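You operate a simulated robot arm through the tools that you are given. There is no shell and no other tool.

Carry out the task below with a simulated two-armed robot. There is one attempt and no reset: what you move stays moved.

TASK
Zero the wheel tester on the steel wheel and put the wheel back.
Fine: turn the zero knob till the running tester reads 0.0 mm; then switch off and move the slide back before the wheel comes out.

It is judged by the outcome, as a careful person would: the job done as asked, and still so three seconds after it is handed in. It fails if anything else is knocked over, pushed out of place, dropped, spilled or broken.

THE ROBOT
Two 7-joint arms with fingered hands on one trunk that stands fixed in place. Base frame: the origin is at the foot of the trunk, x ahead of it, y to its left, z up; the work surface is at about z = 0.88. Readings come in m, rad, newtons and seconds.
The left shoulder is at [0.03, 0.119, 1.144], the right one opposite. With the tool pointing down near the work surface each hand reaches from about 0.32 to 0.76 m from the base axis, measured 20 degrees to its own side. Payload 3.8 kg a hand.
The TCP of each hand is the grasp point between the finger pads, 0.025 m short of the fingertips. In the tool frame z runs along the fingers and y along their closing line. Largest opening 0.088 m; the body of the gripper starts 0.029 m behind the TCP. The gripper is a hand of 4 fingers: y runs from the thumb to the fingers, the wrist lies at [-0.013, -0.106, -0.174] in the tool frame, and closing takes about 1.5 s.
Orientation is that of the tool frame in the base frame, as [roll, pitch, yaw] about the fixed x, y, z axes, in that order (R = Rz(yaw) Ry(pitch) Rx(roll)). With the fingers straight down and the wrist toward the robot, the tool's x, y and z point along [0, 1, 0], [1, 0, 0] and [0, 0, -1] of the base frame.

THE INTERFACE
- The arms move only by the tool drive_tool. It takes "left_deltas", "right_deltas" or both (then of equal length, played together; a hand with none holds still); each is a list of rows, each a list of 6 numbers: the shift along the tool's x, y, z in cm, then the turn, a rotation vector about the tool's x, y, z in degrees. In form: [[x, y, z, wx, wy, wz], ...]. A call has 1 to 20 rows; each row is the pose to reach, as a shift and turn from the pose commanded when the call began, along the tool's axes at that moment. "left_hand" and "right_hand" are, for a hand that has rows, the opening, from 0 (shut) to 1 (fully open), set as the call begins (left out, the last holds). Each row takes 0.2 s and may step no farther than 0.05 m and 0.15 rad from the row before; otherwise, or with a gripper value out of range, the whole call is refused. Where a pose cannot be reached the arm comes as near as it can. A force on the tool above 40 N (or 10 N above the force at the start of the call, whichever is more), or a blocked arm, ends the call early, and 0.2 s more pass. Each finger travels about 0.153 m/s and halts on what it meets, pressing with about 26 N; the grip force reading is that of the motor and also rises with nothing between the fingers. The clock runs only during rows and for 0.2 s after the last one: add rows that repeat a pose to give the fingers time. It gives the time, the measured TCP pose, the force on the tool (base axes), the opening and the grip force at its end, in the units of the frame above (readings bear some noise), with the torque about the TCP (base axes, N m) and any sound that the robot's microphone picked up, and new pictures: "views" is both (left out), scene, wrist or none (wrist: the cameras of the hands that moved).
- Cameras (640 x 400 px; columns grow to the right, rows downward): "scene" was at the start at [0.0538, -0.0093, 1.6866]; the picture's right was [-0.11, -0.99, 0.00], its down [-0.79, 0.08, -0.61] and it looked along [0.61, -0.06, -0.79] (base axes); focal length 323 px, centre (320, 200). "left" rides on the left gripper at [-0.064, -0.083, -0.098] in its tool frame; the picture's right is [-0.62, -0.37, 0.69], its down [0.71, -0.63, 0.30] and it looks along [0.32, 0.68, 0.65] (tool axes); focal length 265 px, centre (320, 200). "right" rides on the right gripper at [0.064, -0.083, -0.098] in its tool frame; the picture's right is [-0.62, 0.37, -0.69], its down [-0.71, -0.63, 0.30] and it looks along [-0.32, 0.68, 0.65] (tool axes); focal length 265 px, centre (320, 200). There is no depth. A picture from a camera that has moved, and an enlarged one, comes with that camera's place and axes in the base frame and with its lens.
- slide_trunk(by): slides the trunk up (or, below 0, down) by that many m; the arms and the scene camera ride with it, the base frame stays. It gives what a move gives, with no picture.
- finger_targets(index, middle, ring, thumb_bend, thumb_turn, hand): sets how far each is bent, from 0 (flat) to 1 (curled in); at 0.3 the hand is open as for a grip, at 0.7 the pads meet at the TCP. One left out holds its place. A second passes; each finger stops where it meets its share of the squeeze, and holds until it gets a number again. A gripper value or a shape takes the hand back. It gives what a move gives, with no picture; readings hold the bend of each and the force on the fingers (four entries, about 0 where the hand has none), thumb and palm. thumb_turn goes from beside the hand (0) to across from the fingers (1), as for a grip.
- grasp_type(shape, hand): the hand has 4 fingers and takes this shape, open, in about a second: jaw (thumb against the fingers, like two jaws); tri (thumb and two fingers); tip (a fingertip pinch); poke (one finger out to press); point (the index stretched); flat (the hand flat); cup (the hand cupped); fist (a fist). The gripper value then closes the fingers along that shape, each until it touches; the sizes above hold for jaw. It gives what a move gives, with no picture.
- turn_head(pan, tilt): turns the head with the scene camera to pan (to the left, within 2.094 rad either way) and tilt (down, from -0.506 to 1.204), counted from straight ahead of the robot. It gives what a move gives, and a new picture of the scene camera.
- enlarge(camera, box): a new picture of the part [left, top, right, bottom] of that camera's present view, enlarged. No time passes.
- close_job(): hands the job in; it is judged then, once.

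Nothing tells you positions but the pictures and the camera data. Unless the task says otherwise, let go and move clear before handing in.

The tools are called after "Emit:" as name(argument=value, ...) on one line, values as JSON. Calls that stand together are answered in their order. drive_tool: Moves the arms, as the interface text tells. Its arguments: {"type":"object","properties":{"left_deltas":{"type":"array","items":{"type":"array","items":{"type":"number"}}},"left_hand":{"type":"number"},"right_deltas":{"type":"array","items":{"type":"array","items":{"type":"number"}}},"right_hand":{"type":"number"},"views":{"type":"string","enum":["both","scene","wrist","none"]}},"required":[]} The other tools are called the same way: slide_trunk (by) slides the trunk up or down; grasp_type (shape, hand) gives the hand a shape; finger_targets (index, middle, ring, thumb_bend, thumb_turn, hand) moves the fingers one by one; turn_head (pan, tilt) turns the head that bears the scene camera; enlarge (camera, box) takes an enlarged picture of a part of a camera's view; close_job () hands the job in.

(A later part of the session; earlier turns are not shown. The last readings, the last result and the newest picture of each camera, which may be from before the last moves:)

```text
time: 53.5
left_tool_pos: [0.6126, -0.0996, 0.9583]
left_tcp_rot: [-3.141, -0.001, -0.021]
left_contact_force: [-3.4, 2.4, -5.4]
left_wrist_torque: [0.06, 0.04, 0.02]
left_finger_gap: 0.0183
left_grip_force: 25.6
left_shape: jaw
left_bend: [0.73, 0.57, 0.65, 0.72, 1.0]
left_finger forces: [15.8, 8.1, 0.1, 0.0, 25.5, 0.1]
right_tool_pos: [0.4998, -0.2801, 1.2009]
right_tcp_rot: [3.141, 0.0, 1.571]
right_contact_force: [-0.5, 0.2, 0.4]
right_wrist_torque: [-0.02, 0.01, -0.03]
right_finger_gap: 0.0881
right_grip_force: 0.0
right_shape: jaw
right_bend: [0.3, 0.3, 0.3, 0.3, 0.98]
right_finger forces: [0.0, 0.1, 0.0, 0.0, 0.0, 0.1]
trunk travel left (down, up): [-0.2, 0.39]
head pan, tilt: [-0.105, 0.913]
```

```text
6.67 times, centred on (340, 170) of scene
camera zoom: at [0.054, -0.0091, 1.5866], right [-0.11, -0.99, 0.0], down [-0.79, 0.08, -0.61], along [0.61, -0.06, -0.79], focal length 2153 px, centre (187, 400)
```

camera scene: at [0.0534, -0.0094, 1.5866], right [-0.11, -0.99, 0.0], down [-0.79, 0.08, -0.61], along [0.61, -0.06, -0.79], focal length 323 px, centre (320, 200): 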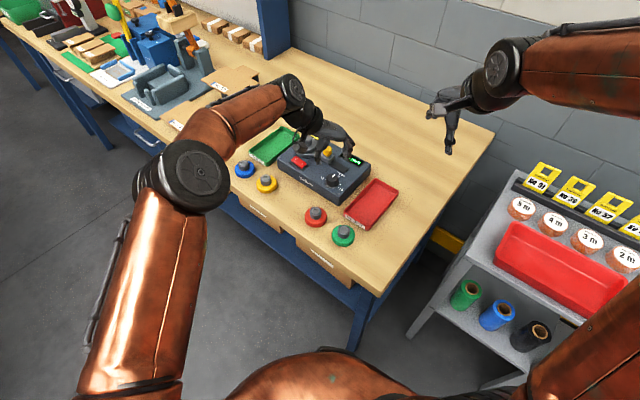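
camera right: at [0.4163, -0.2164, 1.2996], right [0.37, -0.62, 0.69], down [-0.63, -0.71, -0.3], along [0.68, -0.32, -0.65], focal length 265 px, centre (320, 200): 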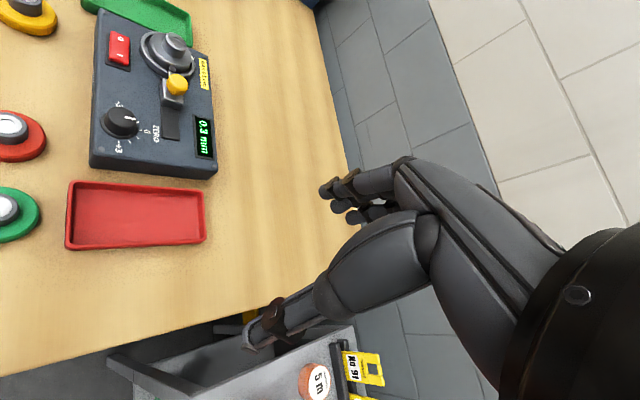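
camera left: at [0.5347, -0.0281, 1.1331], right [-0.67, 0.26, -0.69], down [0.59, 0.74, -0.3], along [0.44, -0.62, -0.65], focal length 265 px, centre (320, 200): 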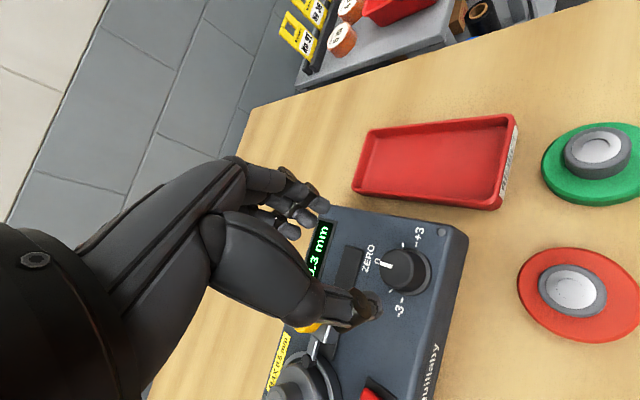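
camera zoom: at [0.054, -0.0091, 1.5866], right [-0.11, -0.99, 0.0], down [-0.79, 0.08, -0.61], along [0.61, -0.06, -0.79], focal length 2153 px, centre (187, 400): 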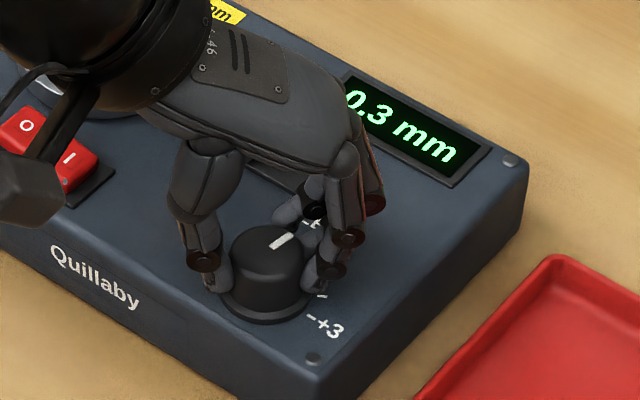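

It reads 0.3 again at 11° past where I started, so the scale is about 0.1 mm per 25–30°. I need some 70–90° more clockwise, so I'll open, swing the hand back 72° around the knob, and regrip.

Emit:
drive_tool(left_deltas=[[0, 0, 0, 0, 0, 0], [0, 0, 0, 0, 0, 0], [0, 0, 0, 0, 0, 0], [0, 0, 0, 0, 0, 0]], left_hand=0.7, views="none")

Emit:
drive_tool(left_deltas=[[0, 0, 0, 0, 0, -8], [0, 0, 0, 0, 0, -16], [0, 0, 0, 0, 0, -24], [0, 0, 0, 0, 0, -32], [0, 0, 0, 0, 0, -40], [0, 0, 0, 0, 0, -48], [0, 0, 0, 0, 0, -56], [0, 0, 0, 0, 0, -64], [0, 0, 0, 0, 0, -72], [0, 0, 0, 0, 0, -72]], left_hand=0.7, views="none")

Emit:
enlarge(camera="right", box=[80, 60, 220, 190])

Emit:
enlarge(camera="left", box=[220, 130, 460, 330])

Emit:
enlarge(camera="scene", box=[290, 120, 380, 200])

```text
time: 54.5
left_tool_pos: [0.6128, -0.1003, 0.9592]
left_tcp_rot: [-3.141, 0.0, -0.018]
left_contact_force: [0.0, 0.0, -0.1]
left_wrist_torque: [-0.01, 0.04, -0.03]
left_finger_gap: 0.0613
left_grip_force: 0.1
left_shape: jaw
left_bend: [0.28, 0.37, 0.34, 0.58, 0.99]
left_finger forces: [0.1, 0.0, 0.1, 0.0, 0.0, 0.1]
right_tool_pos: [0.5008, -0.2814, 1.2001]
right_tcp_rot: [-3.141, 0.001, 1.571]
right_contact_force: [0.5, 0.1, 0.1]
right_wrist_torque: [0.01, -0.02, -0.04]
right_finger_gap: 0.0876
right_grip_force: 0.1
right_shape: jaw
right_bend: [0.3, 0.3, 0.3, 0.3, 0.98]
right_finger forces: [0.0, 0.0, 0.1, 0.1, 0.0, 0.0]
trunk travel left (down, up): [-0.2, 0.39]
head pan, tilt: [-0.105, 0.913]
```

```text
time: 56.7
left_tool_pos: [0.6128, -0.0993, 0.9586]
left_tcp_rot: [-3.141, 0.0, 1.241]
left_contact_force: [-0.3, -0.3, 0.5]
left_wrist_torque: [0.01, -0.01, 0.01]
left_finger_gap: 0.061
left_grip_force: 0.1
left_shape: jaw
left_bend: [0.28, 0.37, 0.34, 0.58, 0.99]
left_finger forces: [0.0, 0.0, 0.0, 0.0, 0.0, 0.0]
right_tool_pos: [0.5009, -0.2808, 1.1991]
right_tcp_rot: [3.142, 0.0, 1.572]
right_contact_force: [-0.7, -0.3, 0.5]
right_wrist_torque: [-0.02, 0.03, -0.01]
right_finger_gap: 0.0879
right_grip_force: 0.1
right_shape: jaw
right_bend: [0.3, 0.3, 0.3, 0.3, 0.98]
right_finger forces: [0.0, 0.1, 0.0, 0.1, 0.0, 0.0]
trunk travel left (down, up): [-0.2, 0.39]
head pan, tilt: [-0.105, 0.913]
```

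```text
3.08 times, centred on (150, 125) of right
camera zoom: at [0.4168, -0.2158, 1.2997], right [0.37, -0.62, 0.69], down [-0.63, -0.71, -0.3], along [0.68, -0.32, -0.65], focal length 817 px, centre (843, 431)
```

zoom: 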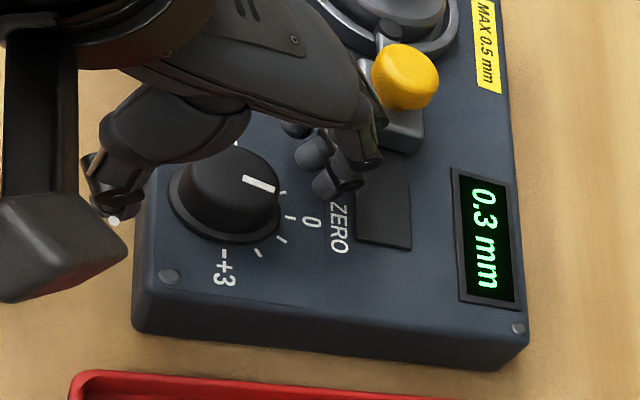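

```text
2.00 times, centred on (340, 230) of left
camera zoom: at [0.5139, -0.1332, 1.0555], right [-0.55, -0.47, -0.69], down [-0.36, 0.88, -0.3], along [0.75, 0.09, -0.65], focal length 531 px, centre (280, 140)
```

zoom: 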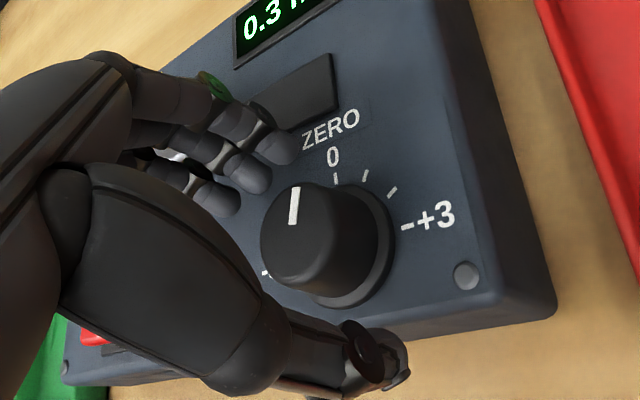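

```text
5.00 times, centred on (335, 160) of scene
camera zoom: at [0.0541, -0.0088, 1.5866], right [-0.11, -0.99, 0.0], down [-0.79, 0.08, -0.61], along [0.61, -0.06, -0.79], focal length 1615 px, centre (245, 400)
```

zoom: 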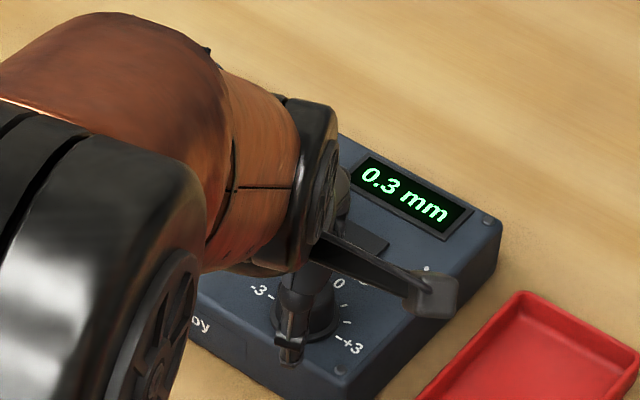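

The dial moved a little further toward + and still reads 0.3. I'll regrip here and turn clockwise, first 30°, to gauge the scale.

Emit:
drive_tool(left_deltas=[[0, 0, 0, 0, 0, 0], [0, 0, 0, 0, 0, 0], [0, 0, 0, 0, 0, 0], [0, 0, 0, 0, 0, 0], [0, 0, 0, 0, 0, 0], [0, 0, 0, 0, 0, 0]], left_hand=0.1, views="none")

Emit:
enlarge(camera="right", box=[80, 60, 220, 190])

Emit:
drive_tool(left_deltas=[[0, 0, 0, 0, 0, 6], [0, 0, 0, 0, 0, 12], [0, 0, 0, 0, 0, 18], [0, 0, 0, 0, 0, 24], [0, 0, 0, 0, 0, 30], [0, 0, 0, 0, 0, 30], [0, 0, 0, 0, 0, 30]], left_hand=0.1, views="none")

Emit:
enlarge(camera="right", box=[80, 60, 220, 190])

Emit:
enlarge(camera="left", box=[220, 130, 460, 330])

```text
time: 58.1
left_tool_pos: [0.6135, -0.0999, 0.9591]
left_tcp_rot: [3.141, 0.0, 1.239]
left_contact_force: [0.8, -1.0, 0.7]
left_wrist_torque: [-0.01, -0.04, 0.02]
left_finger_gap: 0.0211
left_grip_force: 26.0
left_shape: jaw
left_bend: [0.73, 0.55, 0.62, 0.74, 1.0]
left_finger forces: [16.2, 8.7, 0.1, 0.0, 24.1, 0.0]
right_tool_pos: [0.5012, -0.2809, 1.2007]
right_tcp_rot: [3.141, 0.0, 1.569]
right_contact_force: [1.6, -0.7, -0.6]
right_wrist_torque: [-0.01, -0.01, 0.0]
right_finger_gap: 0.0879
right_grip_force: 0.0
right_shape: jaw
right_bend: [0.3, 0.3, 0.3, 0.3, 0.98]
right_finger forces: [0.0, 0.1, 0.1, 0.1, 0.1, 0.2]
trunk travel left (down, up): [-0.2, 0.39]
head pan, tilt: [-0.105, 0.913]
```

```text
3.08 times, centred on (150, 125) of right
camera zoom: at [0.4165, -0.2164, 1.2997], right [0.37, -0.62, 0.69], down [-0.63, -0.71, -0.3], along [0.68, -0.32, -0.65], focal length 817 px, centre (843, 431)
```

zoom: 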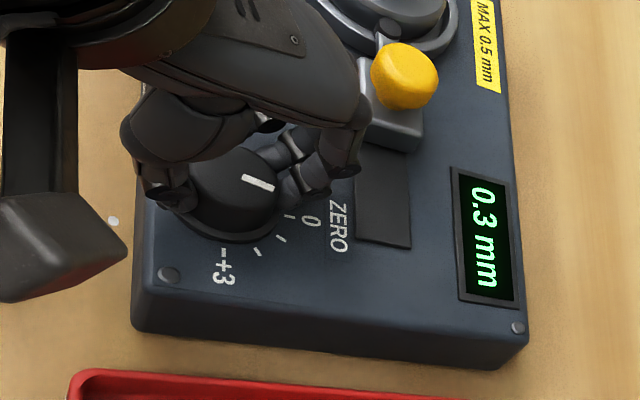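

```text
time: 59.7
left_tool_pos: [0.6131, -0.0998, 0.9586]
left_tcp_rot: [3.14, 0.0, 0.716]
left_contact_force: [-1.7, 3.0, 0.6]
left_wrist_torque: [0.01, -0.01, 0.01]
left_finger_gap: 0.0214
left_grip_force: 25.3
left_shape: jaw
left_bend: [0.73, 0.55, 0.62, 0.74, 1.0]
left_finger forces: [15.4, 8.5, 0.1, 0.1, 26.4, 0.0]
right_tool_pos: [0.5004, -0.28, 1.2002]
right_tcp_rot: [3.141, -0.001, 1.57]
right_contact_force: [0.6, -0.6, 0.6]
right_wrist_torque: [-0.02, -0.01, 0.01]
right_finger_gap: 0.088
right_grip_force: 0.1
right_shape: jaw
right_bend: [0.3, 0.3, 0.3, 0.3, 0.98]
right_finger forces: [0.1, 0.0, 0.0, 0.0, 0.0, 0.1]
trunk travel left (down, up): [-0.2, 0.39]
head pan, tilt: [-0.105, 0.913]
```

```text
3.08 times, centred on (150, 125) of right
camera zoom: at [0.4163, -0.2159, 1.2999], right [0.37, -0.62, 0.69], down [-0.63, -0.71, -0.3], along [0.68, -0.32, -0.65], focal length 817 px, centre (843, 431)
```

zoom: 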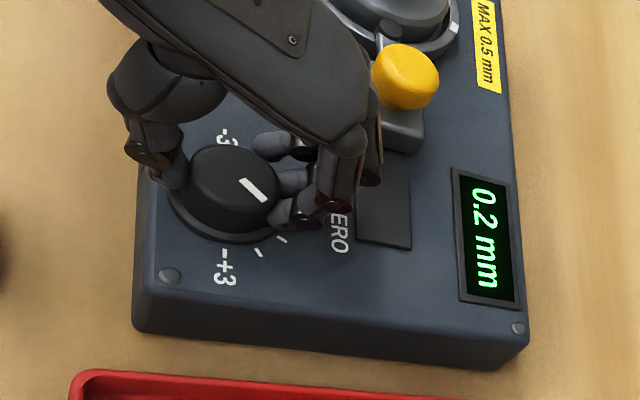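

```text
2.00 times, centred on (340, 230) of left
camera zoom: at [0.5101, -0.0785, 1.0557], right [-0.71, -0.13, -0.69], down [0.13, 0.94, -0.3], along [0.69, -0.3, -0.65], focal length 531 px, centre (280, 140)
```

zoom: 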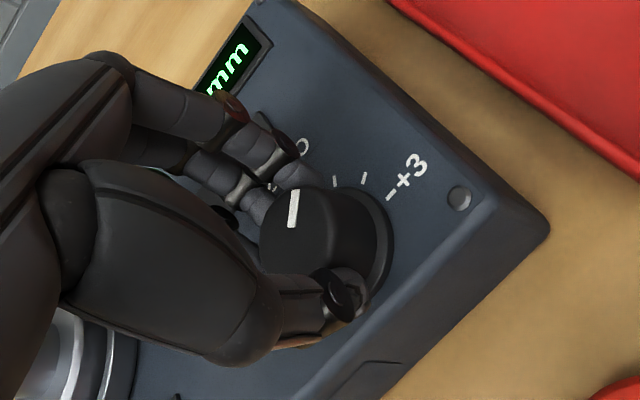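

A 30° turn brought it down to 0.2 mm. I'll continue another 40° clockwise with the same grip.

Emit:
drive_tool(left_deltas=[[0, 0, 0, 0, 0, 6], [0, 0, 0, 0, 0, 12], [0, 0, 0, 0, 0, 18], [0, 0, 0, 0, 0, 24], [0, 0, 0, 0, 0, 30], [0, 0, 0, 0, 0, 36], [0, 0, 0, 0, 0, 40], [0, 0, 0, 0, 0, 40], [0, 0, 0, 0, 0, 40]], left_hand=0.1, views="none")

Emit:
enlarge(camera="right", box=[80, 60, 220, 190])

Emit:
enlarge(camera="left", box=[220, 130, 460, 330])

```text
time: 61.7
left_tool_pos: [0.6136, -0.0984, 0.9589]
left_tcp_rot: [-3.14, 0.0, 0.018]
left_contact_force: [0.7, 6.8, -2.7]
left_wrist_torque: [0.16, -0.03, 0.01]
left_finger_gap: 0.0216
left_grip_force: 26.0
left_shape: jaw
left_bend: [0.73, 0.55, 0.62, 0.73, 1.0]
left_finger forces: [14.2, 8.0, 0.0, 0.1, 28.3, 0.0]
right_tool_pos: [0.5003, -0.2799, 1.2005]
right_tcp_rot: [-3.141, -0.001, 1.571]
right_contact_force: [-0.1, 0.8, -0.1]
right_wrist_torque: [0.01, 0.03, -0.03]
right_finger_gap: 0.0881
right_grip_force: 0.2
right_shape: jaw
right_bend: [0.3, 0.3, 0.3, 0.3, 0.98]
right_finger forces: [0.1, 0.0, 0.0, 0.1, 0.1, 0.0]
trunk travel left (down, up): [-0.2, 0.39]
head pan, tilt: [-0.105, 0.913]
```

```text
3.08 times, centred on (150, 125) of right
camera zoom: at [0.417, -0.2154, 1.2997], right [0.37, -0.62, 0.69], down [-0.63, -0.71, -0.3], along [0.68, -0.33, -0.65], focal length 817 px, centre (843, 431)
```

zoom: 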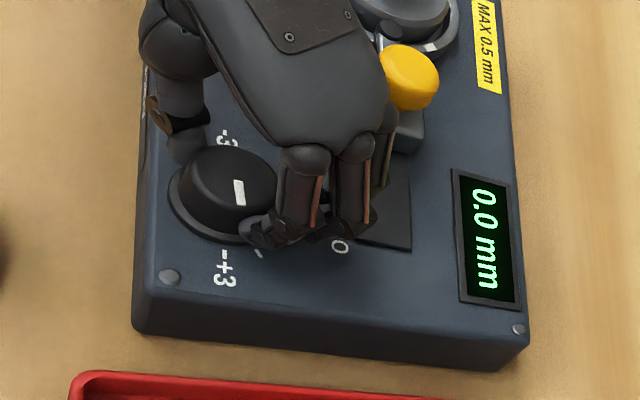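

```text
2.00 times, centred on (340, 230) of left
camera zoom: at [0.5484, -0.0163, 1.0559], right [-0.63, 0.36, -0.69], down [0.7, 0.64, -0.3], along [0.34, -0.68, -0.65], focal length 531 px, centre (280, 140)
```

zoom: 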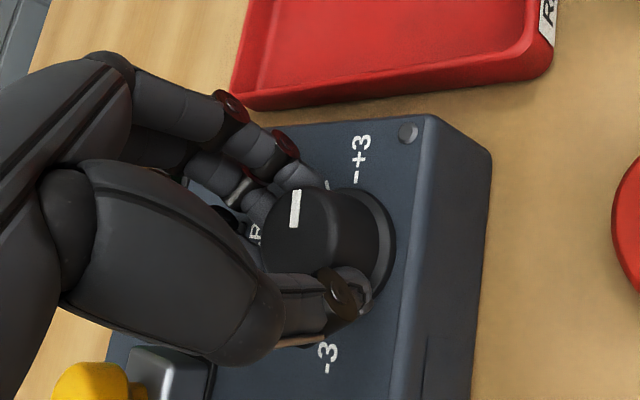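

The display reads 0.0 mm. To centre within the 0.0 band, I'll first hold a second to confirm, then nudge back in small steps to find the band's edge.

Emit:
drive_tool(left_deltas=[[0, 0, 0, 0, 0, 0], [0, 0, 0, 0, 0, 0], [0, 0, 0, 0, 0, 0], [0, 0, 0, 0, 0, 0]], left_hand=0.1, views="none")

Emit:
enlarge(camera="right", box=[80, 60, 220, 190])

Emit:
drive_tool(left_deltas=[[0, 0, 0, 0, 0, -3], [0, 0, 0, 0, 0, -6], [0, 0, 0, 0, 0, -6], [0, 0, 0, 0, 0, -6], [0, 0, 0, 0, 0, -6]], left_hand=0.1, views="none")

Emit:
enlarge(camera="right", box=[80, 60, 220, 190])

```text
time: 62.7
left_tool_pos: [0.6142, -0.0974, 0.959]
left_tcp_rot: [-3.141, 0.0, 0.017]
left_contact_force: [1.0, 8.8, -2.1]
left_wrist_torque: [0.13, -0.04, 0.05]
left_finger_gap: 0.0213
left_grip_force: 25.8
left_shape: jaw
left_bend: [0.73, 0.55, 0.62, 0.73, 1.0]
left_finger forces: [13.9, 7.7, 0.1, 0.0, 29.0, 0.0]
right_tool_pos: [0.5013, -0.28, 1.2008]
right_tcp_rot: [-3.142, 0.001, 1.57]
right_contact_force: [-0.3, 0.2, -0.1]
right_wrist_torque: [0.01, -0.01, -0.01]
right_finger_gap: 0.0881
right_grip_force: 0.0
right_shape: jaw
right_bend: [0.3, 0.3, 0.3, 0.3, 0.98]
right_finger forces: [0.1, 0.0, 0.0, 0.1, 0.1, 0.0]
trunk travel left (down, up): [-0.2, 0.39]
head pan, tilt: [-0.105, 0.913]
```

```text
3.08 times, centred on (150, 125) of right
camera zoom: at [0.417, -0.2152, 1.2997], right [0.37, -0.62, 0.69], down [-0.63, -0.71, -0.3], along [0.68, -0.33, -0.65], focal length 817 px, centre (843, 431)
```

zoom: 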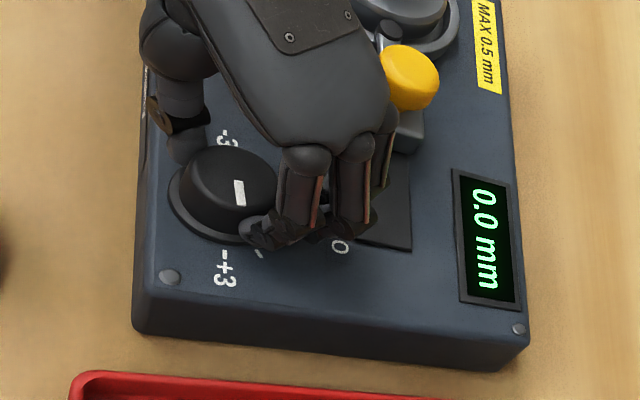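

```text
time: 63.9
left_tool_pos: [0.6141, -0.0987, 0.9597]
left_tcp_rot: [3.141, -0.001, 0.121]
left_contact_force: [1.2, 8.1, -2.1]
left_wrist_torque: [0.14, -0.05, 0.0]
left_finger_gap: 0.0214
left_grip_force: 25.6
left_shape: jaw
left_bend: [0.73, 0.56, 0.62, 0.73, 1.0]
left_finger forces: [13.9, 8.6, 0.0, 0.1, 28.9, 0.1]
right_tool_pos: [0.5004, -0.2808, 1.2005]
right_tcp_rot: [3.14, -0.001, 1.57]
right_contact_force: [0.4, -0.4, -0.2]
right_wrist_torque: [0.03, 0.0, 0.01]
right_finger_gap: 0.088
right_grip_force: 0.1
right_shape: jaw
right_bend: [0.3, 0.3, 0.3, 0.3, 0.98]
right_finger forces: [0.0, 0.1, 0.0, 0.0, 0.0, 0.1]
trunk travel left (down, up): [-0.2, 0.39]
head pan, tilt: [-0.105, 0.913]
```

```text
3.08 times, centred on (150, 125) of right
camera zoom: at [0.417, -0.2154, 1.2997], right [0.37, -0.62, 0.69], down [-0.63, -0.71, -0.3], along [0.68, -0.33, -0.65], focal length 817 px, centre (843, 431)
```

zoom: 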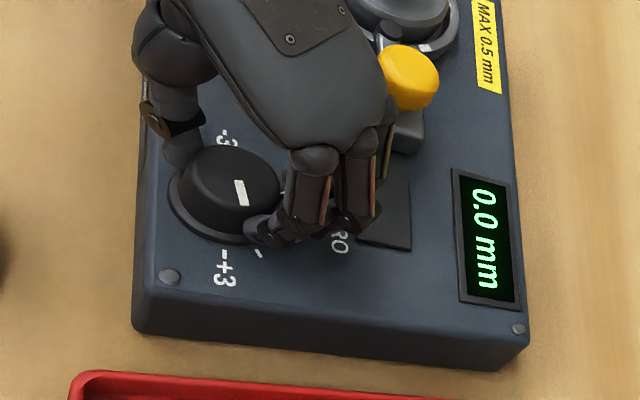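

It still reads 0.0 after going back 6°. The hand is pushing sideways on the knob with about 8 N, so I'll ease that off and go back 6° more.

Emit:
drive_tool(left_deltas=[[0, -0.1, 0, 0, 0, -3], [0, -0.15, 0, 0, 0, -6], [0, -0.15, 0, 0, 0, -6], [0, -0.15, 0, 0, 0, -6], [0, -0.15, 0, 0, 0, -6]], left_hand=0.1, views="none")

Emit:
enlarge(camera="right", box=[80, 60, 220, 190])

Emit:
drive_tool(left_deltas=[[0, 0, 0, 0, 0, -3], [0, 0, 0, 0, 0, -6], [0, 0, 0, 0, 0, -6], [0, 0, 0, 0, 0, -6], [0, 0, 0, 0, 0, -6]], left_hand=0.1, views="none")

Emit:
enlarge(camera="right", box=[80, 60, 220, 190])

```text
time: 65.1
left_tool_pos: [0.6134, -0.0987, 0.9596]
left_tcp_rot: [-3.141, 0.001, 0.229]
left_contact_force: [1.0, 3.0, 1.7]
left_wrist_torque: [0.01, 0.02, -0.03]
left_finger_gap: 0.0216
left_grip_force: 25.8
left_shape: jaw
left_bend: [0.73, 0.55, 0.62, 0.73, 1.0]
left_finger forces: [16.1, 9.3, 0.0, 0.0, 26.5, 0.0]
right_tool_pos: [0.5003, -0.2817, 1.2003]
right_tcp_rot: [3.14, 0.001, 1.571]
right_contact_force: [-0.4, 0.5, 0.3]
right_wrist_torque: [-0.03, 0.0, -0.01]
right_finger_gap: 0.0877
right_grip_force: 0.1
right_shape: jaw
right_bend: [0.3, 0.3, 0.3, 0.3, 0.98]
right_finger forces: [0.0, 0.1, 0.0, 0.0, 0.0, 0.0]
trunk travel left (down, up): [-0.2, 0.39]
head pan, tilt: [-0.105, 0.913]
```

```text
3.08 times, centred on (150, 125) of right
camera zoom: at [0.4165, -0.2161, 1.2998], right [0.37, -0.62, 0.69], down [-0.63, -0.71, -0.3], along [0.68, -0.32, -0.65], focal length 817 px, centre (843, 431)
```

zoom: 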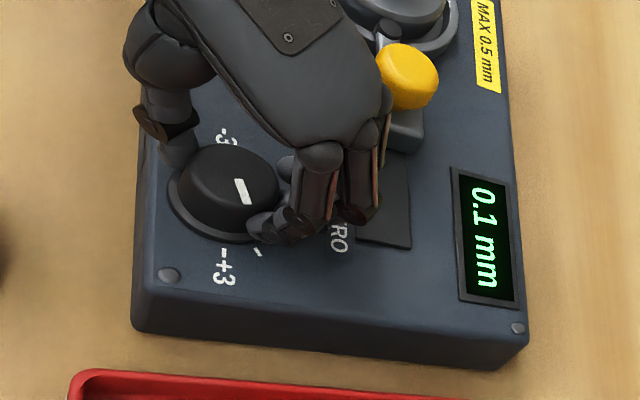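

```text
time: 66.3
left_tool_pos: [0.6126, -0.0993, 0.9586]
left_tcp_rot: [-3.141, 0.0, 0.332]
left_contact_force: [0.6, -0.5, 1.6]
left_wrist_torque: [-0.01, -0.02, -0.01]
left_finger_gap: 0.0213
left_grip_force: 25.9
left_shape: jaw
left_bend: [0.73, 0.55, 0.62, 0.74, 1.0]
left_finger forces: [16.8, 9.6, 0.0, 0.0, 24.8, 0.1]
right_tool_pos: [0.5007, -0.2812, 1.2013]
right_tcp_rot: [-3.14, 0.001, 1.571]
right_contact_force: [-0.4, 0.0, -0.7]
right_wrist_torque: [0.02, 0.01, 0.02]
right_finger_gap: 0.0881
right_grip_force: 0.1
right_shape: jaw
right_bend: [0.3, 0.3, 0.3, 0.3, 0.98]
right_finger forces: [0.0, 0.0, 0.0, 0.0, 0.0, 0.1]
trunk travel left (down, up): [-0.2, 0.39]
head pan, tilt: [-0.105, 0.913]
```

```text
3.08 times, centred on (150, 125) of right
camera zoom: at [0.4165, -0.2164, 1.2997], right [0.37, -0.62, 0.69], down [-0.63, -0.71, -0.3], along [0.68, -0.32, -0.65], focal length 817 px, centre (843, 431)
```

zoom: 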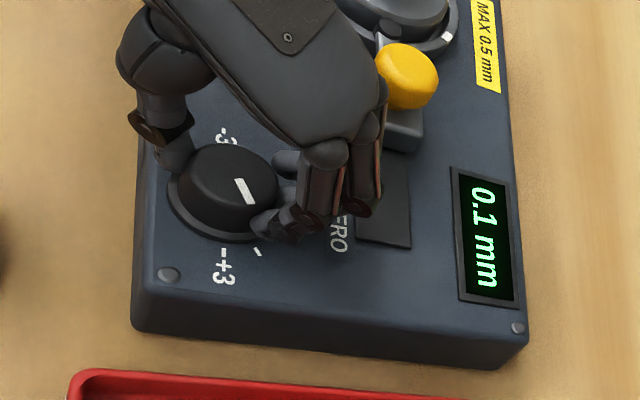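

The edge between 0.0 and 0.1 lies about 9° back from where I was, so the centre of the band is about 19–21° clockwise of here. I'll turn 19° clockwise.

Emit:
drive_tool(left_deltas=[[0, 0, 0, 0, 0, 5], [0, 0, 0, 0, 0, 10], [0, 0, 0, 0, 0, 15], [0, 0, 0, 0, 0, 19], [0, 0, 0, 0, 0, 19], [0, 0, 0, 0, 0, 19], [0, 0, 0, 0, 0, 19]], left_hand=0.1, views="none")

Emit:
enlarge(camera="right", box=[80, 60, 220, 190])

```text
time: 67.9
left_tool_pos: [0.6136, -0.0986, 0.9594]
left_tcp_rot: [-3.141, 0.0, 0.0]
left_contact_force: [0.4, -0.5, -1.0]
left_wrist_torque: [-0.06, -0.01, 0.02]
left_finger_gap: 0.0214
left_grip_force: 25.9
left_shape: jaw
left_bend: [0.73, 0.55, 0.62, 0.74, 1.0]
left_finger forces: [16.3, 9.8, 0.0, 0.0, 24.6, 0.0]
right_tool_pos: [0.4994, -0.281, 1.2003]
right_tcp_rot: [-3.141, -0.001, 1.57]
right_contact_force: [0.0, 0.2, -0.9]
right_wrist_torque: [0.03, 0.04, 0.02]
right_finger_gap: 0.0881
right_grip_force: 0.1
right_shape: jaw
right_bend: [0.3, 0.3, 0.3, 0.3, 0.98]
right_finger forces: [0.0, 0.0, 0.0, 0.0, 0.0, 0.0]
trunk travel left (down, up): [-0.2, 0.39]
head pan, tilt: [-0.105, 0.913]
```

```text
3.08 times, centred on (150, 125) of right
camera zoom: at [0.4169, -0.2164, 1.2996], right [0.37, -0.62, 0.69], down [-0.63, -0.71, -0.3], along [0.68, -0.32, -0.65], focal length 817 px, centre (843, 431)
```

zoom: 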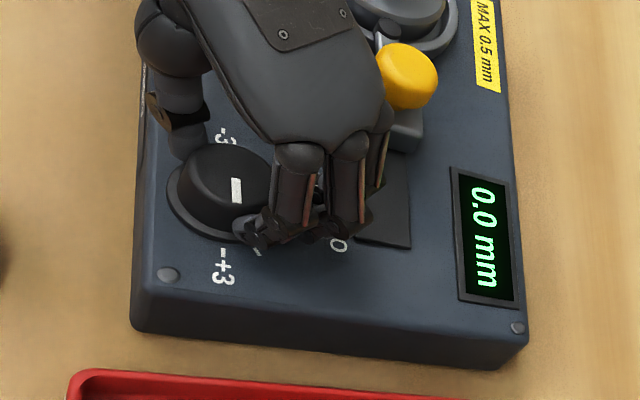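

It reads 0.0 mm with hardly any side force. I'll release the knob gently and check the reading again.

Emit:
drive_tool(left_deltas=[[0, 0, 0, 0, 0, 0], [0, 0, 0, 0, 0, 0], [0, 0, 0, 0, 0, 0], [0, 0, 0, 0, 0, 0]], left_hand=0.7, views="none")

Emit:
enlarge(camera="right", box=[80, 60, 220, 190])

Emit:
drive_tool(left_deltas=[[0, 0, -1, 0, 0, 0], [0, 0, -3, 0, 0, 0], [0, 0, -6, 0, 0, 0], [0, 0, -9, 0, 0, 0], [0, 0, -12, 0, 0, 0], [0, 0, -12, 0, 0, 0]], left_hand=0.7, views="none")

Emit:
enlarge(camera="right", box=[80, 60, 220, 190])

```text
time: 68.9
left_tool_pos: [0.6124, -0.0983, 0.9596]
left_tcp_rot: [3.14, 0.0, -0.001]
left_contact_force: [0.8, 0.0, 0.2]
left_wrist_torque: [0.02, -0.03, -0.01]
left_finger_gap: 0.0614
left_grip_force: 0.0
left_shape: jaw
left_bend: [0.28, 0.37, 0.34, 0.58, 0.99]
left_finger forces: [0.0, 0.1, 0.0, 0.0, 0.0, 0.0]
right_tool_pos: [0.5007, -0.2821, 1.1995]
right_tcp_rot: [3.142, -0.001, 1.573]
right_contact_force: [-0.2, -0.3, -0.2]
right_wrist_torque: [0.01, 0.02, 0.0]
right_finger_gap: 0.088
right_grip_force: 0.0
right_shape: jaw
right_bend: [0.3, 0.3, 0.3, 0.3, 0.98]
right_finger forces: [0.0, 0.1, 0.0, 0.0, 0.0, 0.0]
trunk travel left (down, up): [-0.2, 0.39]
head pan, tilt: [-0.105, 0.913]
```

```text
3.08 times, centred on (150, 125) of right
camera zoom: at [0.4165, -0.2164, 1.2997], right [0.37, -0.62, 0.69], down [-0.63, -0.71, -0.3], along [0.68, -0.32, -0.65], focal length 817 px, centre (843, 431)
```

zoom: 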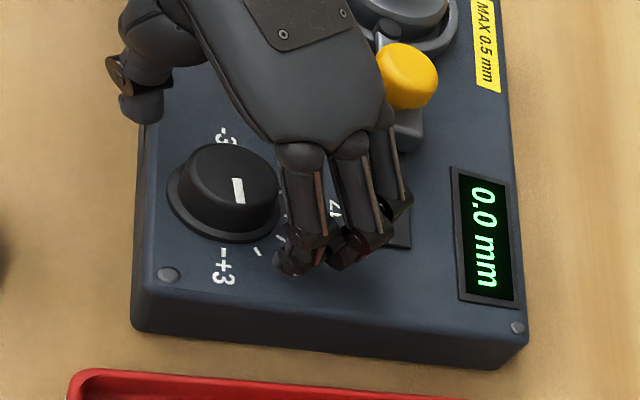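

```text
time: 70.3
left_tool_pos: [0.6153, -0.097, 1.0795]
left_tcp_rot: [-3.141, 0.0, -0.001]
left_contact_force: [-0.7, -0.2, 0.2]
left_wrist_torque: [0.01, 0.0, 0.01]
left_finger_gap: 0.0612
left_grip_force: 0.1
left_shape: jaw
left_bend: [0.28, 0.37, 0.34, 0.58, 0.99]
left_finger forces: [0.0, 0.0, 0.0, 0.0, 0.0, 0.1]
right_tool_pos: [0.5001, -0.281, 1.1991]
right_tcp_rot: [3.14, -0.001, 1.571]
right_contact_force: [0.2, -0.7, 0.0]
right_wrist_torque: [0.0, 0.01, 0.01]
right_finger_gap: 0.088
right_grip_force: 0.1
right_shape: jaw
right_bend: [0.3, 0.3, 0.3, 0.3, 0.98]
right_finger forces: [0.0, 0.1, 0.1, 0.0, 0.0, 0.0]
trunk travel left (down, up): [-0.2, 0.39]
head pan, tilt: [-0.105, 0.913]
```

```text
3.08 times, centred on (150, 125) of right
camera zoom: at [0.4168, -0.2162, 1.2996], right [0.37, -0.62, 0.69], down [-0.63, -0.71, -0.3], along [0.68, -0.32, -0.65], focal length 817 px, centre (843, 431)
```

zoom: 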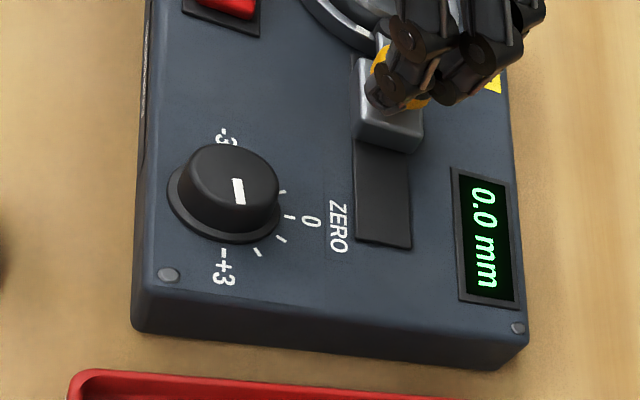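

Zeroed: the display shows a steady 0.0 mm with the knob released. Next is switching off; for the "0" end I'll use the left index finger with the hand pointing straight ahead, so the other fingers stay away from the wheel. I'll swing the left hand round above the switch first.

Emit:
drive_tool(left_deltas=[[0.4, -0.7, -1, 0, 0, -8], [0.8, -1.4, -2, 0, 0, -16], [1.2, -2.1, -2, 0, 0, -24], [1.6, -2.8, -2, 0, 0, -32], [2, -3.5, -2, 0, 0, -40], [2.4, -4.2, -2, 0, 0, -48], [2.8, -4.9, -2, 0, 0, -56], [3.2, -5.6, -2, 0, 0, -64], [3.6, -6.3, -2, 0, 0, -72], [4, -7, -2, 0, 0, -80], [4.5, -7.7, -2, 0, 0, -88]], left_hand=0.7, views="none")

Emit:
grasp_type(shape="poke", hand="left")

Emit:
enlarge(camera="left", box=[200, 130, 440, 330])

Emit:
enlarge(camera="scene", box=[260, 90, 380, 190])

Emit:
enlarge(camera="right", box=[60, 0, 260, 190])

```text
time: 72.7
left_tool_pos: [0.6586, -0.0205, 1.0997]
left_tcp_rot: [3.141, -0.001, 1.539]
left_contact_force: [-1.6, 0.0, -0.2]
left_wrist_torque: [0.02, -0.02, 0.01]
left_finger_gap: 0.0613
left_grip_force: 0.0
left_shape: jaw
left_bend: [0.28, 0.37, 0.34, 0.58, 0.99]
left_finger forces: [0.0, 0.0, 0.0, 0.0, 0.0, 0.0]
right_tool_pos: [0.5008, -0.2811, 1.1991]
right_tcp_rot: [3.141, -0.001, 1.57]
right_contact_force: [0.2, 0.5, 0.7]
right_wrist_torque: [0.02, 0.02, -0.01]
right_finger_gap: 0.0879
right_grip_force: 0.0
right_shape: jaw
right_bend: [0.3, 0.3, 0.3, 0.3, 0.98]
right_finger forces: [0.1, 0.1, 0.1, 0.0, 0.0, 0.0]
trunk travel left (down, up): [-0.2, 0.39]
head pan, tilt: [-0.105, 0.913]
```

```text
time: 73.6
left_tool_pos: [0.658, -0.0214, 1.0984]
left_tcp_rot: [3.139, 0.001, 1.535]
left_contact_force: [-0.4, -0.4, -0.2]
left_wrist_torque: [0.0, -0.01, 0.0]
left_finger_gap: 0.0
left_grip_force: 0.1
left_shape: poke
left_bend: [0.7, 0.7, 0.99, 1.0, 1.0]
left_finger forces: [0.1, 0.0, 0.0, 0.0, 0.0, 0.0]
right_tool_pos: [0.4985, -0.2821, 1.2006]
right_tcp_rot: [3.141, 0.002, 1.572]
right_contact_force: [0.6, 0.2, -0.5]
right_wrist_torque: [0.0, 0.01, 0.02]
right_finger_gap: 0.088
right_grip_force: 0.1
right_shape: jaw
right_bend: [0.3, 0.3, 0.3, 0.3, 0.98]
right_finger forces: [0.1, 0.1, 0.0, 0.0, 0.1, 0.1]
trunk travel left (down, up): [-0.2, 0.39]
head pan, tilt: [-0.105, 0.913]
```

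```text
2.00 times, centred on (320, 230) of left
camera zoom: at [0.5727, -0.0819, 1.1962], right [-0.39, -0.61, -0.69], down [-0.6, 0.74, -0.3], along [0.69, 0.3, -0.65], focal length 531 px, centre (320, 140)
```

zoom: 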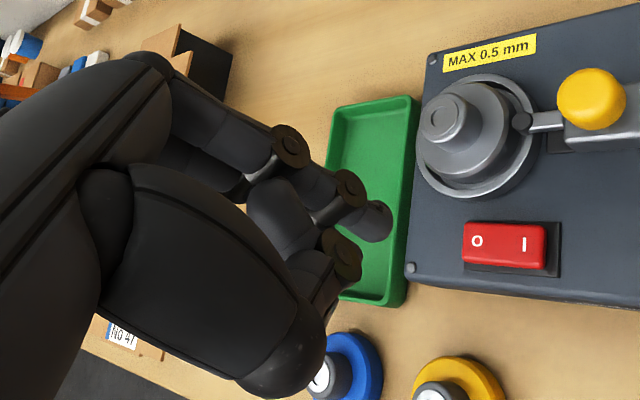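

```text
4.00 times, centred on (320, 140) of scene
camera zoom: at [0.0538, -0.0095, 1.5866], right [-0.11, -0.99, 0.0], down [-0.79, 0.08, -0.61], along [0.61, -0.06, -0.79], focal length 1292 px, centre (320, 440)
```

zoom: 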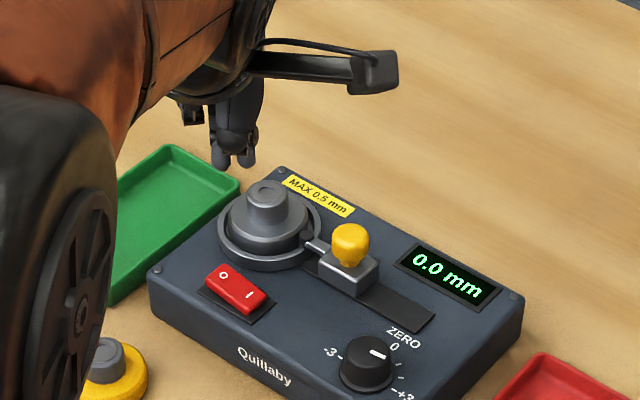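

```text
2.11 times, centred on (160, 95) of right
camera zoom: at [0.4165, -0.2164, 1.2997], right [0.37, -0.62, 0.69], down [-0.63, -0.71, -0.3], along [0.68, -0.32, -0.65], focal length 559 px, centre (657, 421)
```

zoom: 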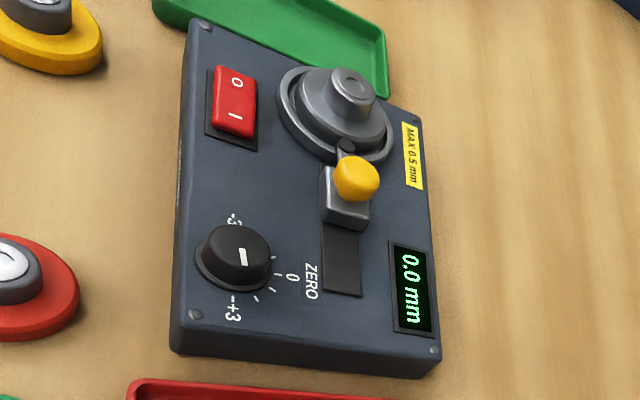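

The reading is still 0.0 mm and the "0" end of the switch is at about (0.702, -0.009). I'll move the left fingertip over it and come down near.

Emit:
drive_tool(left_deltas=[[1, 2.1, 0, 0, 0, 0], [2.1, 4.25, 0, 0, 0, 0], [2.1, 4.25, 4, 0, 0, 0], [2.1, 4.25, 8, 0, 0, 0], [2.1, 4.25, 11, 0, 0, 0], [2.1, 4.25, 11, 0, 0, 0]], views="none")

Emit:
enlarge(camera="left", box=[260, 170, 420, 310])

Emit:
enlarge(camera="right", box=[80, 0, 220, 110])

Emit:
enlarge(camera="scene", box=[280, 110, 360, 190])

```text
time: 75.0
left_tool_pos: [0.7023, -0.0008, 0.9883]
left_tcp_rot: [3.141, 0.0, 1.537]
left_contact_force: [-0.1, -0.6, -0.6]
left_wrist_torque: [0.01, -0.04, -0.02]
left_finger_gap: 0.0001
left_grip_force: 0.2
left_shape: poke
left_bend: [0.7, 0.7, 0.99, 1.0, 1.0]
left_finger forces: [0.0, 0.0, 0.0, 0.0, 0.0, 0.0]
right_tool_pos: [0.5005, -0.2807, 1.2009]
right_tcp_rot: [3.141, -0.001, 1.571]
right_contact_force: [0.2, 0.2, -0.5]
right_wrist_torque: [-0.01, -0.01, 0.0]
right_finger_gap: 0.0879
right_grip_force: 0.0
right_shape: jaw
right_bend: [0.3, 0.3, 0.3, 0.3, 0.98]
right_finger forces: [0.1, 0.0, 0.0, 0.1, 0.0, 0.1]
trunk travel left (down, up): [-0.2, 0.39]
head pan, tilt: [-0.105, 0.913]
```

```text
2.86 times, centred on (340, 240) of left
camera zoom: at [0.617, -0.0621, 1.0862], right [-0.39, -0.61, -0.69], down [-0.6, 0.74, -0.3], along [0.69, 0.3, -0.65], focal length 758 px, centre (263, 86)
```

zoom: 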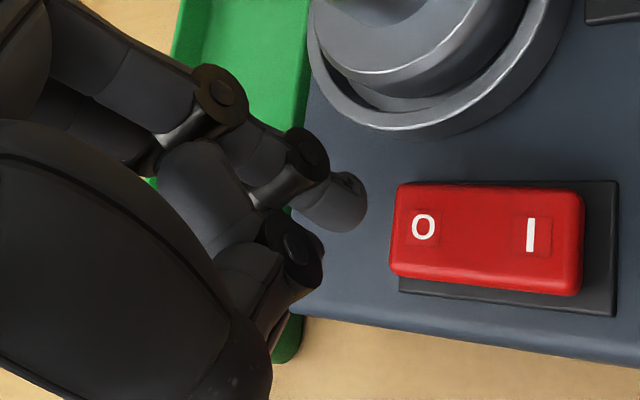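

```text
3.64 times, centred on (150, 55) of right
camera zoom: at [0.4164, -0.2163, 1.2998], right [0.37, -0.62, 0.69], down [-0.63, -0.71, -0.3], along [0.68, -0.32, -0.65], focal length 965 px, centre (938, 727)
```

zoom: 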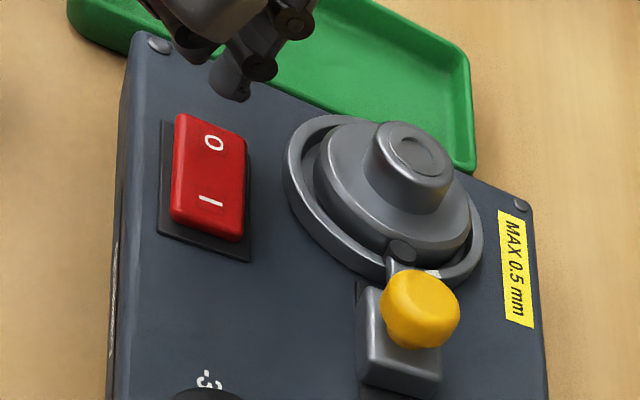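

```text
5.00 times, centred on (320, 150) of scene
camera zoom: at [0.0535, -0.0093, 1.5866], right [-0.11, -0.99, 0.0], down [-0.79, 0.08, -0.61], along [0.61, -0.06, -0.79], focal length 1615 px, centre (320, 450)
```

zoom: 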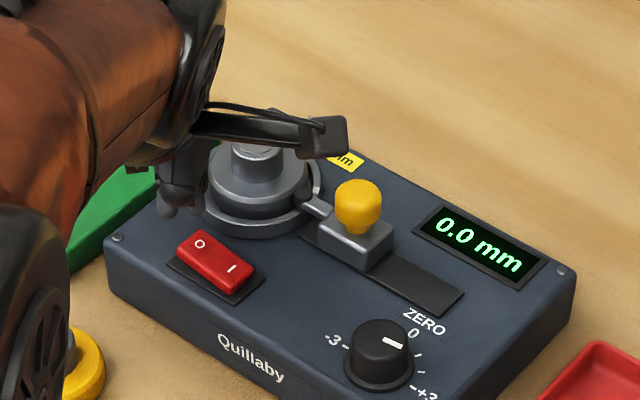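

The two wrist cameras put the tip within about 5 mm of the "0" mark, but the scene view looks different. I'll zoom in to be sure.

Emit:
enlarge(camera="scene", box=[278, 128, 318, 164])

```text
11.11 times, centred on (298, 146) of scene
camera zoom: at [0.0535, -0.0093, 1.5866], right [-0.11, -0.99, 0.0], down [-0.79, 0.08, -0.61], along [0.61, -0.06, -0.79], focal length 3588 px, centre (564, 800)
```

zoom: 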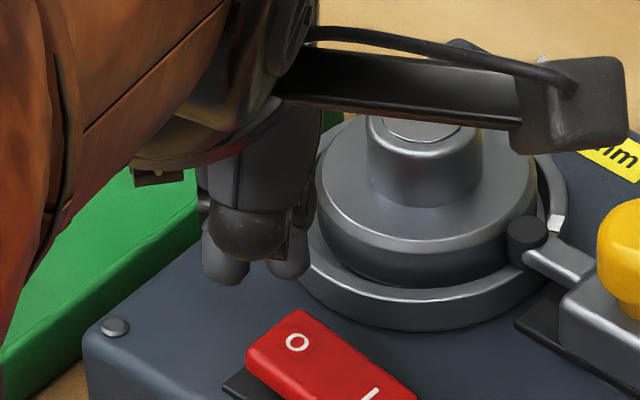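

Zoomed in, the index tip is the right-hand one of the two and sits near (0.703, -0.008), which agrees with the wrist cameras. I'll shift a little and press the "0" end.

Emit:
drive_tool(left_deltas=[[-0.1, -0.25, 0.8, 0, 0, 0], [-0.1, -0.25, 1.5, 0, 0, 0], [-0.1, -0.25, 2.0, 0, 0, 0], [-0.1, -0.25, 2.4, 0, 0, 0], [-0.1, -0.25, 2.7, 0, 0, 0], [-0.1, -0.25, 2.9, 0, 0, 0]], views="none")

Emit:
enlarge(camera="scene", box=[280, 110, 360, 190])

Emit:
enlarge(camera="right", box=[80, 0, 240, 190])

```text
time: 76.4
left_tool_pos: [0.7007, -0.0018, 0.9622]
left_tcp_rot: [3.138, 0.0, 1.536]
left_contact_force: [0.9, 0.2, 6.9]
left_wrist_torque: [-0.03, -0.01, 0.01]
left_finger_gap: 0.0002
left_grip_force: 0.1
left_shape: poke
left_bend: [0.7, 0.7, 0.99, 1.0, 1.0]
left_finger forces: [6.9, 0.1, 0.0, 0.0, 0.0, 0.1]
right_tool_pos: [0.5002, -0.2805, 1.2008]
right_tcp_rot: [3.141, 0.0, 1.572]
right_contact_force: [-0.1, -0.1, 0.4]
right_wrist_torque: [-0.02, 0.0, 0.01]
right_finger_gap: 0.0881
right_grip_force: 0.1
right_shape: jaw
right_bend: [0.3, 0.3, 0.3, 0.3, 0.98]
right_finger forces: [0.1, 0.0, 0.1, 0.0, 0.0, 0.0]
trunk travel left (down, up): [-0.2, 0.39]
head pan, tilt: [-0.105, 0.913]
```

```text
5.00 times, centred on (320, 150) of scene
camera zoom: at [0.053, -0.0092, 1.5867], right [-0.11, -0.99, 0.0], down [-0.79, 0.08, -0.61], along [0.61, -0.06, -0.79], focal length 1615 px, centre (320, 450)
```

zoom: 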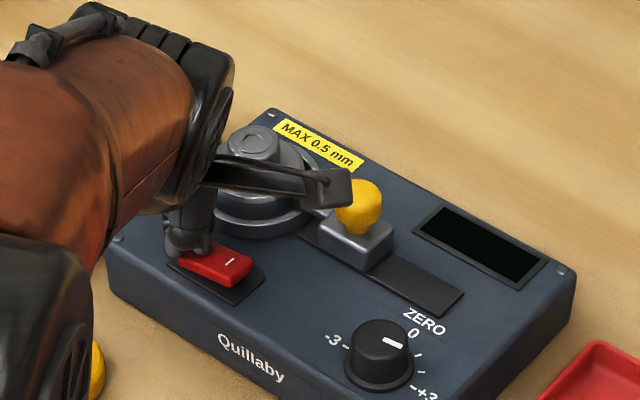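

```text
2.11 times, centred on (160, 95) of right
camera zoom: at [0.4159, -0.2162, 1.3], right [0.37, -0.62, 0.69], down [-0.63, -0.71, -0.3], along [0.68, -0.32, -0.65], focal length 559 px, centre (657, 421)
```

zoom: 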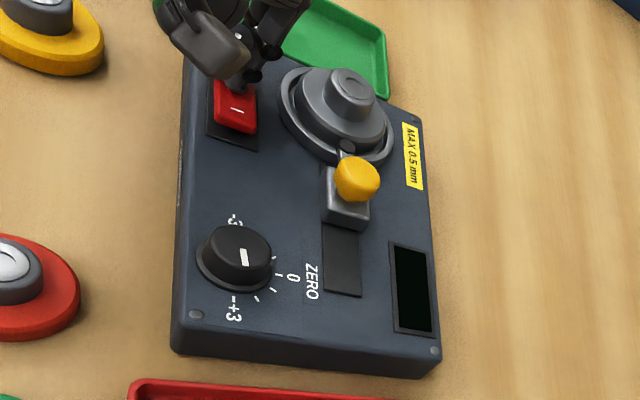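

The display is dark, so the tester is off. I'll raise the left hand and park it back at the left, in jaw shape.

Emit:
drive_tool(left_deltas=[[0, 0, -1, 0, 0, 0], [0, 0, -4, 0, 0, 0], [0, 0, -8, 0, 0, 0], [0, 0, -12, 0, 0, 0], [1.5, -2, -16, 0, 0, 0], [4.5, -4, -17, 0, 0, 0], [8, -6.5, -17, 0, 0, 0], [11.5, -9, -17, 0, 0, 0], [15, -11.5, -17, 0, 0, 0], [18, -13.5, -17, 0, 0, 0], [21.5, -15, -17, 0, 0, 0]], views="none")

Emit:
grasp_type(shape="jaw", hand="left")

Emit:
enlarge(camera="scene", box=[280, 110, 380, 210])

Emit:
enlarge(camera="scene", box=[0, 0, 640, 400])

```text
time: 78.8
left_tool_pos: [0.5544, 0.2171, 1.1296]
left_tcp_rot: [3.141, 0.001, 1.537]
left_contact_force: [-0.4, 0.1, -0.7]
left_wrist_torque: [0.03, -0.06, -0.01]
left_finger_gap: 0.0002
left_grip_force: 0.1
left_shape: poke
left_bend: [0.7, 0.7, 0.99, 1.0, 1.0]
left_finger forces: [0.0, 0.0, 0.0, 0.1, 0.1, 0.0]
right_tool_pos: [0.4991, -0.279, 1.2014]
right_tcp_rot: [3.141, 0.002, 1.571]
right_contact_force: [0.9, 0.4, 0.1]
right_wrist_torque: [0.01, -0.01, -0.01]
right_finger_gap: 0.0877
right_grip_force: 0.0
right_shape: jaw
right_bend: [0.3, 0.3, 0.3, 0.3, 0.98]
right_finger forces: [0.0, 0.1, 0.0, 0.0, 0.0, 0.1]
trunk travel left (down, up): [-0.2, 0.39]
head pan, tilt: [-0.105, 0.913]
```

```text
time: 79.7
left_tool_pos: [0.5555, 0.218, 1.1313]
left_tcp_rot: [-3.141, 0.0, 1.535]
left_contact_force: [0.3, -0.2, -0.6]
left_wrist_torque: [-0.01, 0.01, -0.02]
left_finger_gap: 0.088
left_grip_force: 0.0
left_shape: jaw
left_bend: [0.3, 0.3, 0.3, 0.3, 0.98]
left_finger forces: [0.0, 0.0, 0.0, 0.0, 0.0, 0.0]
right_tool_pos: [0.5014, -0.281, 1.2005]
right_tcp_rot: [3.141, -0.001, 1.57]
right_contact_force: [-0.2, -0.9, -0.1]
right_wrist_torque: [0.0, 0.03, 0.02]
right_finger_gap: 0.088
right_grip_force: 0.1
right_shape: jaw
right_bend: [0.3, 0.3, 0.3, 0.3, 0.98]
right_finger forces: [0.0, 0.1, 0.0, 0.0, 0.0, 0.1]
trunk travel left (down, up): [-0.2, 0.39]
head pan, tilt: [-0.105, 0.913]
```

```text
4.00 times, centred on (330, 160) of scene
camera zoom: at [0.0536, -0.0091, 1.5866], right [-0.11, -0.99, 0.0], down [-0.79, 0.08, -0.61], along [0.61, -0.06, -0.79], focal length 1292 px, centre (280, 360)
```

zoom: 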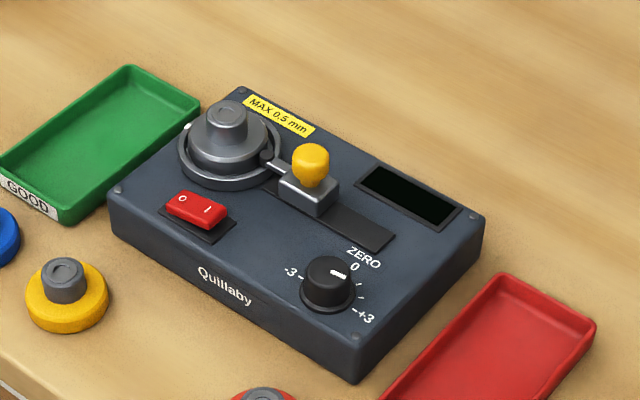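

```text
1.00 times, centred on (320, 200) of scene (not enlarged: the box is as wide or as high as the picture)
camera zoom: at [0.0536, -0.0091, 1.5866], right [-0.11, -0.99, 0.0], down [-0.79, 0.08, -0.61], along [0.61, -0.06, -0.79], focal length 323 px, centre (320, 200)
```

zoom: 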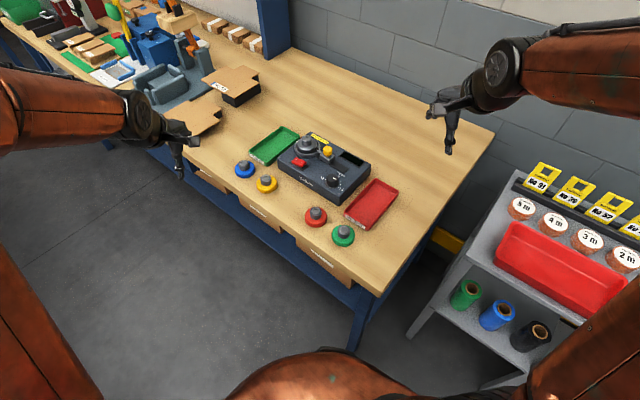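

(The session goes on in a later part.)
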